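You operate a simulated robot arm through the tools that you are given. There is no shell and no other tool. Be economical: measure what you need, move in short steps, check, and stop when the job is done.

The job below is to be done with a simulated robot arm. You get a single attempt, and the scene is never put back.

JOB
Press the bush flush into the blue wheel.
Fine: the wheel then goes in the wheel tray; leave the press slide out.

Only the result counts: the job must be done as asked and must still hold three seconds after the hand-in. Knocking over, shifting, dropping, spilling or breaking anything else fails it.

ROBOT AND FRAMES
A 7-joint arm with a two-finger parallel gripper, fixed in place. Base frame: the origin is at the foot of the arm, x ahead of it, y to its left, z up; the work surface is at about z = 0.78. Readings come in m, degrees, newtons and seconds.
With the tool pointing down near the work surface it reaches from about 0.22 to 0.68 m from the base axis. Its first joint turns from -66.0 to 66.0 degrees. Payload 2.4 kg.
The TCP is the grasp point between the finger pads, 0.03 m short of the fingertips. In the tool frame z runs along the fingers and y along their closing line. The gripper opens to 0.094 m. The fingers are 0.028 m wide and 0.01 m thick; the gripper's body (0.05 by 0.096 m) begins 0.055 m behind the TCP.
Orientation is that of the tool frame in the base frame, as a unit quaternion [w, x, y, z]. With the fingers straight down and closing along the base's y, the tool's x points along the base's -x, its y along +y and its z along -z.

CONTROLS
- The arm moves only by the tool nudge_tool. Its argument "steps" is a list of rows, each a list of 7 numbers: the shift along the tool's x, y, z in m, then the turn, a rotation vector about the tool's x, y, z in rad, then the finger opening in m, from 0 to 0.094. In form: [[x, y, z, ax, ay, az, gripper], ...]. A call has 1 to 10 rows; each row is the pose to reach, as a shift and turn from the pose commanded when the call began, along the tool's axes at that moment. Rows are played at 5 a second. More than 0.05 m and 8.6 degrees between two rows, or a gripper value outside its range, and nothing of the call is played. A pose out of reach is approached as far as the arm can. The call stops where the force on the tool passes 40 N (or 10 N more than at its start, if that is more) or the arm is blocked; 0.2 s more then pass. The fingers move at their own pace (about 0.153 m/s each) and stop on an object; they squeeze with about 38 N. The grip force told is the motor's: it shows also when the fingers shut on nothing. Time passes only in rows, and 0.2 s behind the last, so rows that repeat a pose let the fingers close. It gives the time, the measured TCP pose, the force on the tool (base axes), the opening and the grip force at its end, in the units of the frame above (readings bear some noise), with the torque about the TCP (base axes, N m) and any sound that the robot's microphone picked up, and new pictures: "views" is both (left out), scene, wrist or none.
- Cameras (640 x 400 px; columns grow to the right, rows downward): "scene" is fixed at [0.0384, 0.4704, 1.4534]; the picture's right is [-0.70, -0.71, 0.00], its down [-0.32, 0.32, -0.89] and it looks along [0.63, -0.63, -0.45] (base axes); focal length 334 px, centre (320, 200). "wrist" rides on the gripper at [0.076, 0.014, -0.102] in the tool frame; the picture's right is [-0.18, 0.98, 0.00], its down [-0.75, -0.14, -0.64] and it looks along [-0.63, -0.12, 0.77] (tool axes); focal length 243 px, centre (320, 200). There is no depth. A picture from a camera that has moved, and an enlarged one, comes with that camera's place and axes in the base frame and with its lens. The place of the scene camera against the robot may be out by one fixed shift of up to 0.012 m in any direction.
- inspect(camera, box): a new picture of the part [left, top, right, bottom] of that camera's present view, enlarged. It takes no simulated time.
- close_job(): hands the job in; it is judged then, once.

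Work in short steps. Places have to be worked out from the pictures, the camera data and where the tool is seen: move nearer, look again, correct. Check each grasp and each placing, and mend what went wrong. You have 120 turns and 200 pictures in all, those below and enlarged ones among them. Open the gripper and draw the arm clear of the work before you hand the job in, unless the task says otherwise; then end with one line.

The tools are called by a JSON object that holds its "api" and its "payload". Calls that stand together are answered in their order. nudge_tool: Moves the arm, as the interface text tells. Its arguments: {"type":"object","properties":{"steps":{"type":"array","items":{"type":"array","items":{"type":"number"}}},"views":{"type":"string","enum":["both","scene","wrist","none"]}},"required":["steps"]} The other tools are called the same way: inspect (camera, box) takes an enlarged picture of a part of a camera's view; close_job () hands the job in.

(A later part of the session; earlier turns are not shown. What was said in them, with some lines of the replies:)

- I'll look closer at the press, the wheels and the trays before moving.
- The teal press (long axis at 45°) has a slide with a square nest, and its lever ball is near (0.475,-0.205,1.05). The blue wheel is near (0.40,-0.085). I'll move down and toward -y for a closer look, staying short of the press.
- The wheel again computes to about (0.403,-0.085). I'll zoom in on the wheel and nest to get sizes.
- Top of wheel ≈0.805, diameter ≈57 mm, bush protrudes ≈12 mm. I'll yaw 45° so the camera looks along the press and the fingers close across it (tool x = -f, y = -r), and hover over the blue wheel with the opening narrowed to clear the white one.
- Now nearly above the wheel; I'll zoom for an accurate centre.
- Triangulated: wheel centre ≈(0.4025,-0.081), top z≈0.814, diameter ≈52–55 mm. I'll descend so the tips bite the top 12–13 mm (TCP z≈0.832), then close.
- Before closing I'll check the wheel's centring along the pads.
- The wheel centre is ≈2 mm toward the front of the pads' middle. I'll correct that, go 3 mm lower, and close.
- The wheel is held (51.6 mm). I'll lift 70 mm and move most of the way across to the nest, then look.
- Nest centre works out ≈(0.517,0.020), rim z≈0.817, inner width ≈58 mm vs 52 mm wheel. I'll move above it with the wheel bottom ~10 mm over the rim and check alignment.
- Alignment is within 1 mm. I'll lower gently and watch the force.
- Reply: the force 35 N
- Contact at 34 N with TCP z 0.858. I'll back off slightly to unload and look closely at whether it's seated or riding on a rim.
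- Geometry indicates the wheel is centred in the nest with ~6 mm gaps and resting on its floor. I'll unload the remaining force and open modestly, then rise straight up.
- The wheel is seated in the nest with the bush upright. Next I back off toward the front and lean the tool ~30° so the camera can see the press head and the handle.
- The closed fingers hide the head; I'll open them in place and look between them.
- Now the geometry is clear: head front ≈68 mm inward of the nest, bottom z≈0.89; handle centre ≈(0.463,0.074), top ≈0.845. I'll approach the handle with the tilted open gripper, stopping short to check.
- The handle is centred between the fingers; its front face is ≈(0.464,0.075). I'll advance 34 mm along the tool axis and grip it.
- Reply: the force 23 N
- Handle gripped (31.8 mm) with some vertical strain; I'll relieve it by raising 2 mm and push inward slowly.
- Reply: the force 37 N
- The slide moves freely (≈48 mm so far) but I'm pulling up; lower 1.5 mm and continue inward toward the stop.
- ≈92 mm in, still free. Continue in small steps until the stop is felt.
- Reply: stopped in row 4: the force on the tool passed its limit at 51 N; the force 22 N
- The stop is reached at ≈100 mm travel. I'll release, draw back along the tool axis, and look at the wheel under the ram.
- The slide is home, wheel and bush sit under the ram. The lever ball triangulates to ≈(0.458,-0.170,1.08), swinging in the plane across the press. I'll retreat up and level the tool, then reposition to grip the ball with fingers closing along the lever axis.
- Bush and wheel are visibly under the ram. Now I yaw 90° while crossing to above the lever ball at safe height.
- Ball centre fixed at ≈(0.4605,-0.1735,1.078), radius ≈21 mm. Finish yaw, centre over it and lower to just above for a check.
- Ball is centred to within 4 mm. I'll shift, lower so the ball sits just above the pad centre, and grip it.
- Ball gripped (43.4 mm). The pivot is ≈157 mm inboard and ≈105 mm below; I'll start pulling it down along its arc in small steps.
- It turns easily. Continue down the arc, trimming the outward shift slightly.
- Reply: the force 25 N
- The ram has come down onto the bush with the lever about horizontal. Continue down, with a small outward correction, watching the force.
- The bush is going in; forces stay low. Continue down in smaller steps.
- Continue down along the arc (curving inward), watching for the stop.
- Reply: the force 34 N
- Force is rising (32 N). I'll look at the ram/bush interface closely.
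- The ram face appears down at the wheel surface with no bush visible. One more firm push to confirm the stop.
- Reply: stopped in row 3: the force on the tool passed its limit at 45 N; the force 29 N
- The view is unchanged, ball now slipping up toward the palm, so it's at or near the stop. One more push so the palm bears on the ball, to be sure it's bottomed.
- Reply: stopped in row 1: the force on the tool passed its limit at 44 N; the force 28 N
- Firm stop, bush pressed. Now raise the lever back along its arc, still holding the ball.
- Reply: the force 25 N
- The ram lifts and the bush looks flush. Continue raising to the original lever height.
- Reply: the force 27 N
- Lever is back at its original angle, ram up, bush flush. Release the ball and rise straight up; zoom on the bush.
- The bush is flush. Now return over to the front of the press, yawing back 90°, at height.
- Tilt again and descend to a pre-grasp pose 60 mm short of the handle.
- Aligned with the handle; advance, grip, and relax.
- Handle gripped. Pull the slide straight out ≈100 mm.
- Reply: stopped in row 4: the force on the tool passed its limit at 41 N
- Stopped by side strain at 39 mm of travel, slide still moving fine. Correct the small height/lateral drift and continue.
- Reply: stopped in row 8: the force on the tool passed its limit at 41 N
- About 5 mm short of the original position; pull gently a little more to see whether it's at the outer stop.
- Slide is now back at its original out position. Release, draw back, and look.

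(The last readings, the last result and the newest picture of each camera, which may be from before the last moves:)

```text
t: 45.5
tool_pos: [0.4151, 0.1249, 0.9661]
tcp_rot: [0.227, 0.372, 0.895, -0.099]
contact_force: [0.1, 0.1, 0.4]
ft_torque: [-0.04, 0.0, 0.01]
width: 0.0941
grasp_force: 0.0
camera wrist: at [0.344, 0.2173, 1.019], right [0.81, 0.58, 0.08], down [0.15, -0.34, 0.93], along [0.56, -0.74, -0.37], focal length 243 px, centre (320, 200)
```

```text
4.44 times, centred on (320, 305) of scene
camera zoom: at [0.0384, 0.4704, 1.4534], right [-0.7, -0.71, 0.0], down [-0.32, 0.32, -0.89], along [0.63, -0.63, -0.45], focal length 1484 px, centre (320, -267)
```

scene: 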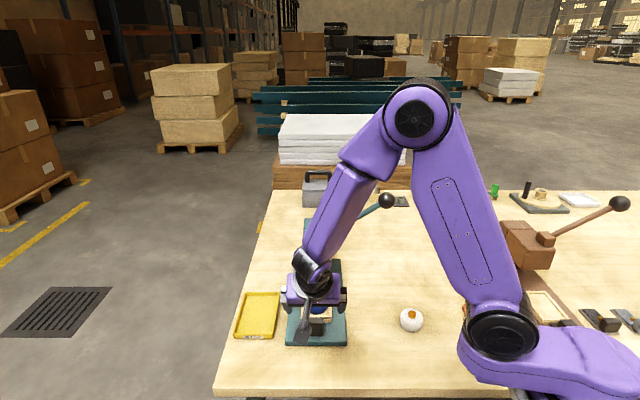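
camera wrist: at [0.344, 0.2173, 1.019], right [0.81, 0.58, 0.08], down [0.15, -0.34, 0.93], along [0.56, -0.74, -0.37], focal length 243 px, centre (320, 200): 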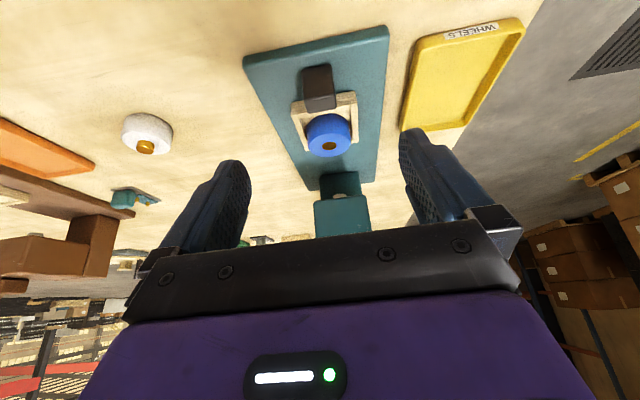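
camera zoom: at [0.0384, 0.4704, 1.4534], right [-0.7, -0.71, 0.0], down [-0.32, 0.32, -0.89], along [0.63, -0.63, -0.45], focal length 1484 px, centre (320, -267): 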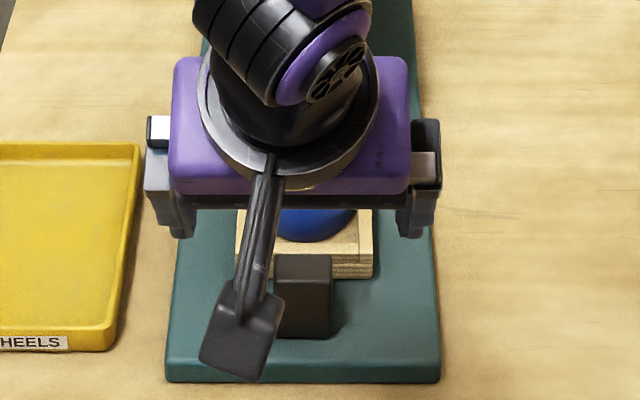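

Slide is fully out and the bush is flush. Now level the tool and hover over the wheel.

{"api": "nudge_tool", "payload": {"steps": [[-0.019, 0, -0.035, 0, 0.12, 0, 0.075], [-0.0503, 0, -0.0295, 0, 0.25, 0, 0.075], [-0.0854, -0.001, -0.0103, 0, 0.38, 0, 0.075], [-0.1155, -0.002, 0.0178, 0, 0.5, 0, 0.075], [-0.135, -0.003, 0.0625, 0, 0.5, 0, 0.075], [-0.1225, -0.003, 0.0853, 0, 0.5, 0, 0.075]]}}

{"api": "inspect", "payload": {"camera": "wrist", "box": [220, 40, 420, 240]}}

```text
t: 47.0
tool_pos: [0.5188, 0.0153, 0.9507]
tcp_rot: [-0.001, 0.385, 0.923, -0.002]
contact_force: [0.0, -0.5, -0.4]
ft_torque: [0.0, -0.01, -0.03]
width: 0.075
grasp_force: 0.1
camera wrist: at [0.4765, 0.0806, 1.0522], right [0.83, 0.56, -0.01], down [0.43, -0.63, 0.64], along [0.36, -0.54, -0.77], focal length 243 px, centre (320, 200)
```

scene: 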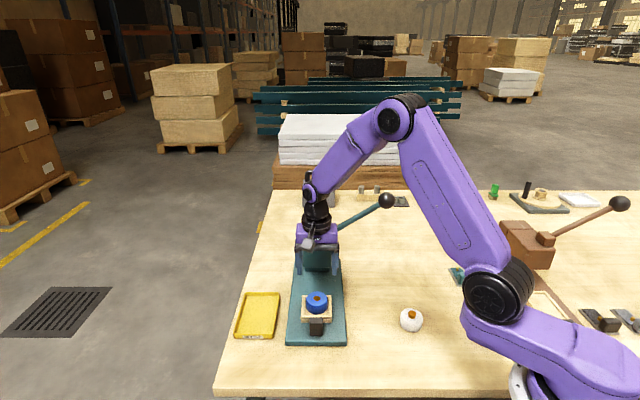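
wrist: 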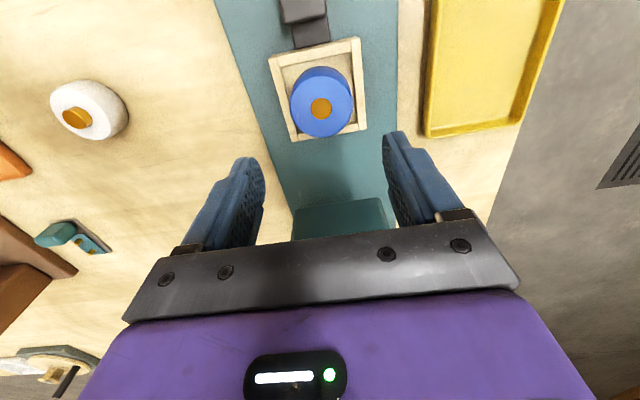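

```text
2.00 times, centred on (320, 140) of wrist
camera zoom: at [0.4765, 0.0806, 1.0522], right [0.83, 0.56, -0.01], down [0.43, -0.63, 0.64], along [0.36, -0.54, -0.77], focal length 485 px, centre (320, 320)
```

zoom: 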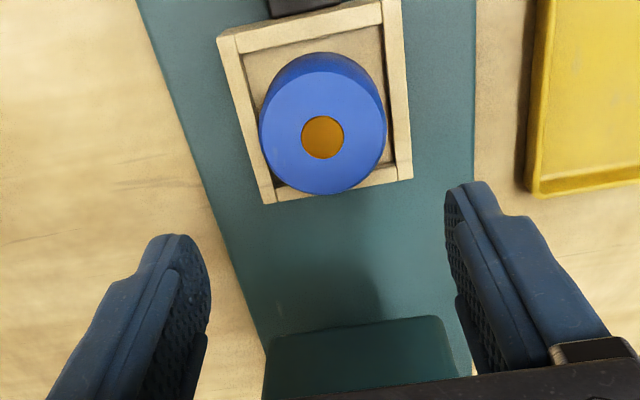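

Bush is perfectly flush. Wheel centre ≈(0.518,0.019); shift 3 mm, descend to TCP z≈0.859 and grip.

{"api": "nudge_tool", "payload": {"steps": [[0.003, 0.0015, 0.04, 0, 0, 0, 0.075], [0.003, 0.0015, 0.075, 0, 0, 0, 0.075], [0.003, 0.0015, 0.0915, 0, 0, 0, 0.075], [0.003, 0.0015, 0.0915, 0, 0, 0, 0.045], [0.003, 0.0015, 0.0915, 0, 0, 0, 0.045], [0.003, 0.0015, 0.0915, 0, 0, 0, 0.045]], "views": "wrist"}}

```text
t: 48.4
tool_pos: [0.5145, 0.0198, 0.8593]
tcp_rot: [-0.001, 0.384, 0.923, -0.004]
contact_force: [0.8, -0.1, -0.1]
ft_torque: [0.01, -0.03, 0.01]
width: 0.052
grasp_force: 38.0
camera wrist: at [0.4734, 0.0841, 0.9614], right [0.83, 0.56, -0.01], down [0.43, -0.63, 0.64], along [0.36, -0.54, -0.77], focal length 243 px, centre (320, 200)
```

wrist: 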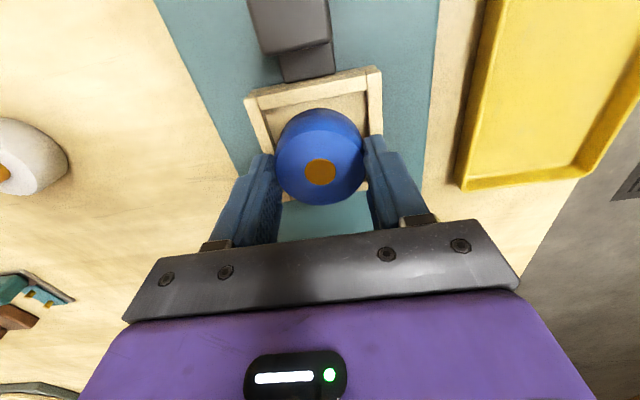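

Wheel held. Lift 65 mm and carry it sideways toward the yellow wheel tray (centre ≈(0.62,0.13)).

{"api": "nudge_tool", "payload": {"steps": [[0, 0, -0.03, 0, 0, 0, 0.045], [0, 0, -0.065, 0, 0, 0, 0.045], [0, 0.045, -0.065, 0, 0, 0, 0.045], [0.002, 0.09, -0.065, 0, 0, 0, 0.045], [0.005, 0.125, -0.065, 0, 0, 0, 0.045]]}}

```text
t: 49.5
tool_pos: [0.603, 0.1133, 0.9239]
tcp_rot: [-0.001, 0.385, 0.923, -0.004]
contact_force: [0.0, -0.4, -0.4]
ft_torque: [-0.02, 0.02, 0.03]
width: 0.052
grasp_force: 37.8
camera wrist: at [0.5596, 0.1771, 1.0267], right [0.83, 0.56, -0.01], down [0.43, -0.63, 0.64], along [0.36, -0.54, -0.77], focal length 243 px, centre (320, 200)
```

scene: 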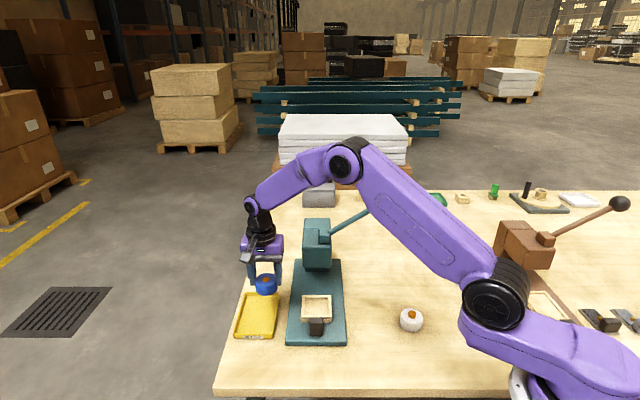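
wrist: 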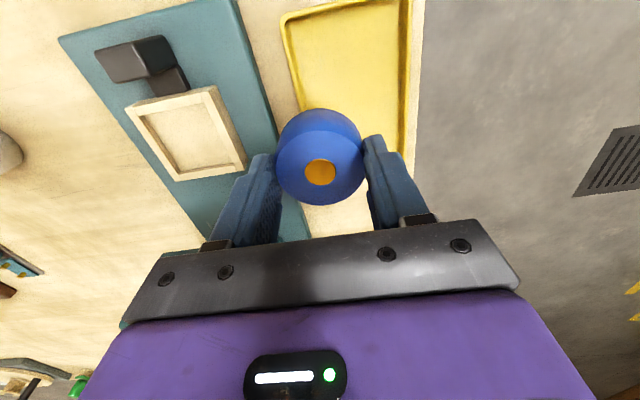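

Tray spans ~97 mm across; its centre is ≈29 mm further in the same direction. Move there and lower partway.

{"api": "nudge_tool", "payload": {"steps": [[0, 0.029, 0, 0, 0, 0, 0.045], [0, 0.029, 0.035, 0, 0, 0, 0.045], [0, 0.029, 0.065, 0, 0, 0, 0.045]]}}

{"api": "inspect", "payload": {"camera": "scene", "box": [225, 250, 325, 350]}}

```text
t: 50.4
tool_pos: [0.6219, 0.1312, 0.8585]
tcp_rot: [0.0, 0.384, 0.923, -0.004]
contact_force: [-0.4, 0.0, -1.0]
ft_torque: [0.04, -0.01, 0.03]
width: 0.0518
grasp_force: 37.8
camera wrist: at [0.5793, 0.1969, 0.9591], right [0.83, 0.56, -0.01], down [0.43, -0.63, 0.64], along [0.36, -0.54, -0.77], focal length 243 px, centre (320, 200)
```

scene: 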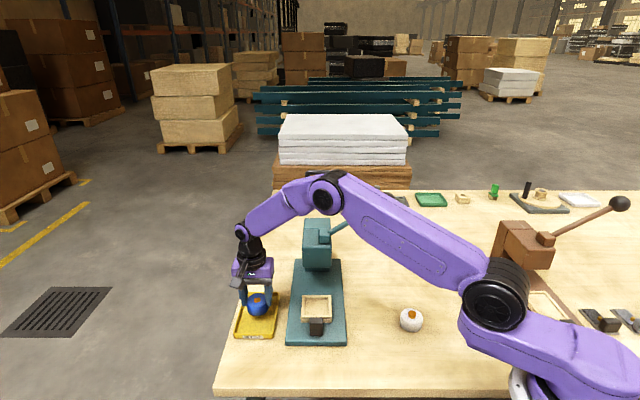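
wrist: 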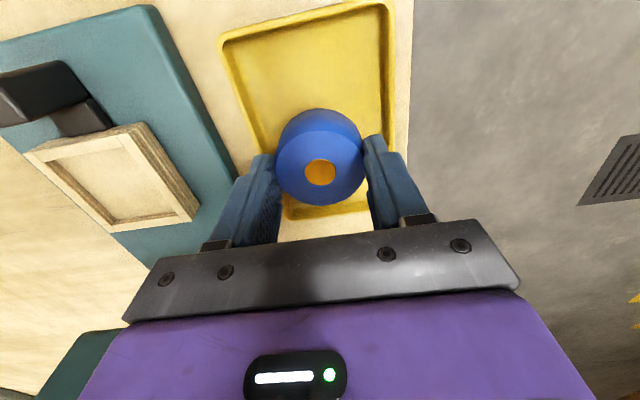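

```text
4.00 times, centred on (275, 300) of scene
camera zoom: at [0.0384, 0.4704, 1.4534], right [-0.7, -0.71, 0.0], down [-0.32, 0.32, -0.89], along [0.63, -0.63, -0.45], focal length 1335 px, centre (500, -200)
```

zoom: 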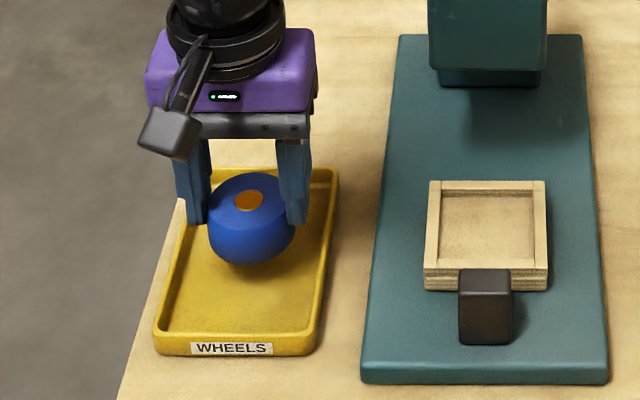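

The wheel is well within the tray outline. Lower gently until contact.

{"api": "nudge_tool", "payload": {"steps": [[0.004, 0, 0.01, 0, 0, 0, 0.045], [0.004, 0, 0.016, 0, 0, 0, 0.045], [0.004, 0, 0.02, 0, 0, 0, 0.045], [0.004, 0, 0.0225, 0, 0, 0, 0.045]], "views": "scene"}}

{"api": "inspect", "payload": {"camera": "scene", "box": [225, 260, 295, 345]}}

```text
t: 51.4
tool_pos: [0.619, 0.1341, 0.8351]
tcp_rot: [0.0, 0.384, 0.923, -0.003]
contact_force: [0.5, -0.7, -0.8]
ft_torque: [0.02, -0.01, 0.01]
width: 0.052
grasp_force: 37.8
```

scene: 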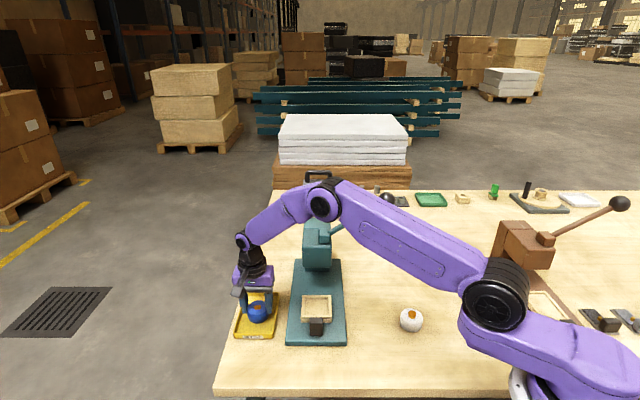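

```text
4.71 times, centred on (260, 302) of scene
camera zoom: at [0.0384, 0.4704, 1.4534], right [-0.7, -0.71, 0.0], down [-0.32, 0.32, -0.89], along [0.63, -0.63, -0.45], focal length 1571 px, centre (602, -282)
```

zoom: 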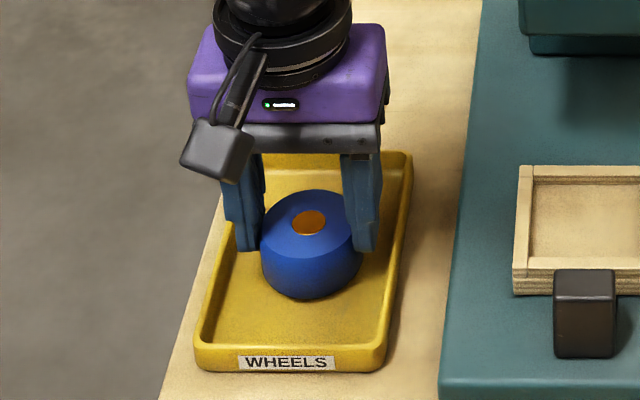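

No contact yet; lower a few more millimetres in 1 mm steps.

{"api": "nudge_tool", "payload": {"steps": [[0, 0, 0.001, 0, 0, 0, 0.045], [0, 0, 0.002, 0, 0, 0, 0.045], [0, 0, 0.002, 0, 0, 0, 0.045]], "views": "none"}}

```text
t: 52.1
tool_pos: [0.621, 0.1358, 0.8338]
tcp_rot: [0.0, 0.384, 0.923, -0.004]
contact_force: [-0.8, -0.4, -1.3]
ft_torque: [0.01, -0.02, -0.01]
width: 0.0522
grasp_force: 38.8
```

{"api": "nudge_tool", "payload": {"steps": [[0, 0, 0.001, 0, 0, 0, 0.045], [0, 0, 0.002, 0, 0, 0, 0.045], [0, 0, 0.002, 0, 0, 0, 0.045]], "views": "none"}}

```text
t: 53.0
tool_pos: [0.6199, 0.1332, 0.8323]
tcp_rot: [0.0, 0.384, 0.923, -0.003]
contact_force: [-3.2, 0.2, 10.3]
ft_torque: [-0.02, 0.11, 0.01]
width: 0.0522
grasp_force: 38.1
```

Contact at 10 N: the wheel is on the tray floor. Open just enough to clear (tray walls are near), then rise.

{"api": "nudge_tool", "payload": {"steps": [[0, 0, -0.0005, 0, 0, 0, 0.056], [0, 0, -0.0005, 0, 0, 0, 0.064], [0, 0, -0.0005, 0, 0, 0, 0.064], [0, 0, -0.03, 0, 0, 0, 0.064], [0, 0, -0.075, 0, 0, 0, 0.064], [0, 0, -0.12, 0, 0, 0, 0.064]]}}

{"api": "inspect", "payload": {"camera": "scene", "box": [225, 200, 365, 350]}}

{"api": "inspect", "payload": {"camera": "wrist", "box": [200, 20, 440, 220]}}

```text
t: 54.4
tool_pos: [0.6217, 0.1363, 0.9511]
tcp_rot: [-0.002, 0.384, 0.923, -0.003]
contact_force: [-0.3, -0.8, -0.8]
ft_torque: [-0.02, 0.03, -0.02]
width: 0.0639
grasp_force: 0.2
camera wrist: at [0.5785, 0.2006, 1.0527], right [0.83, 0.56, -0.01], down [0.43, -0.63, 0.64], along [0.36, -0.54, -0.77], focal length 243 px, centre (320, 200)
```

scene: 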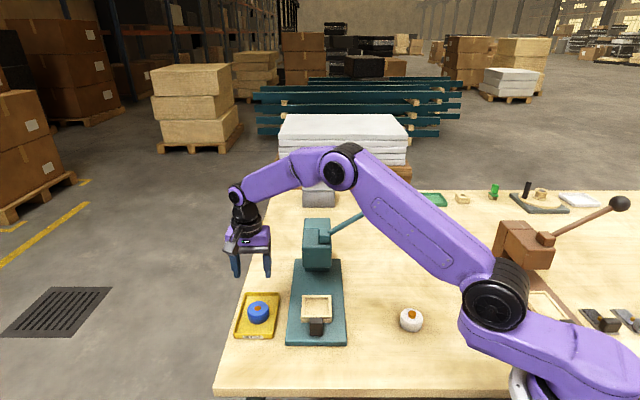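
wrist: 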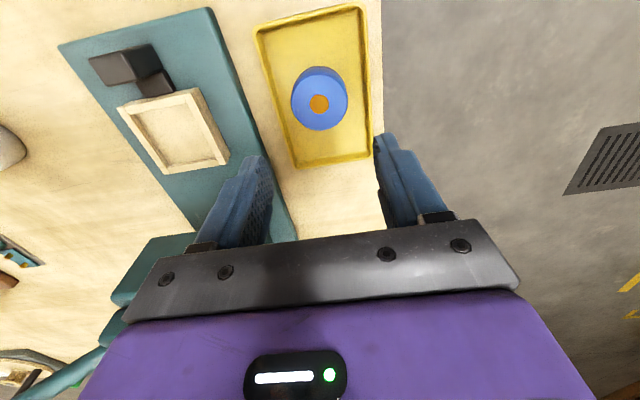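

```text
2.67 times, centred on (295, 275) of scene
camera zoom: at [0.0384, 0.4704, 1.4534], right [-0.7, -0.71, 0.0], down [-0.32, 0.32, -0.89], along [0.63, -0.63, -0.45], focal length 890 px, centre (387, 0)
```

zoom: 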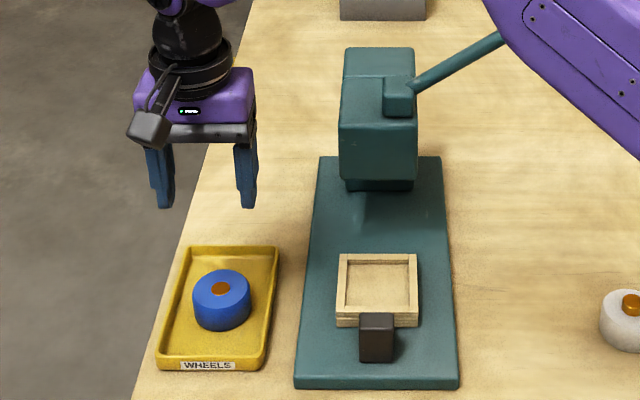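

```text
2.00 times, centred on (320, 120) of wrist
camera zoom: at [0.5785, 0.2006, 1.0527], right [0.83, 0.56, -0.01], down [0.43, -0.63, 0.64], along [0.36, -0.54, -0.77], focal length 485 px, centre (320, 360)
```

zoom: 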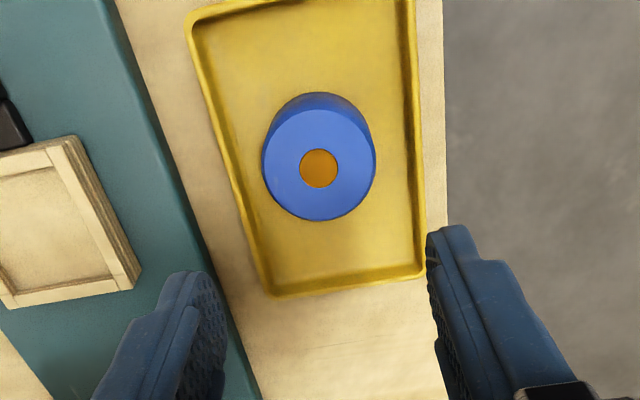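

The wheel lies flat in the tray with the bush flush, the slide is out, and the lever is up. I'll draw the arm higher with the gripper open, then hand in.

{"api": "nudge_tool", "payload": {"steps": [[0.02, 0, -0.04, 0, 0, 0, 0.094], [0.04, 0, -0.08, 0, 0, 0, 0.094], [0.06, 0, -0.12, 0, 0, 0, 0.094]], "views": "scene"}}

```text
t: 55.1
tool_pos: [0.5796, 0.1772, 1.0712]
tcp_rot: [-0.002, 0.385, 0.923, -0.003]
contact_force: [0.5, -0.4, -1.3]
ft_torque: [-0.03, 0.01, 0.0]
width: 0.0937
grasp_force: 0.0
```

scene: 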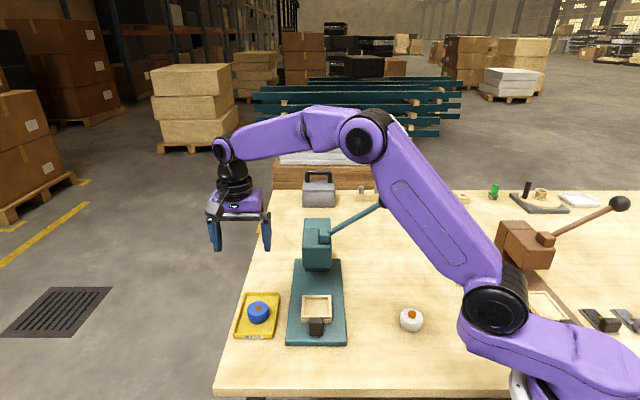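

The arm is clear and everything is in place, so I'm handing in.

{"api": "close_job", "payload": {}}

```text
The job is handed in.
```

The bush is pressed flush into the blue wheel, the wheel is in the wheel tray, the press slide is out, and the job is handed in.
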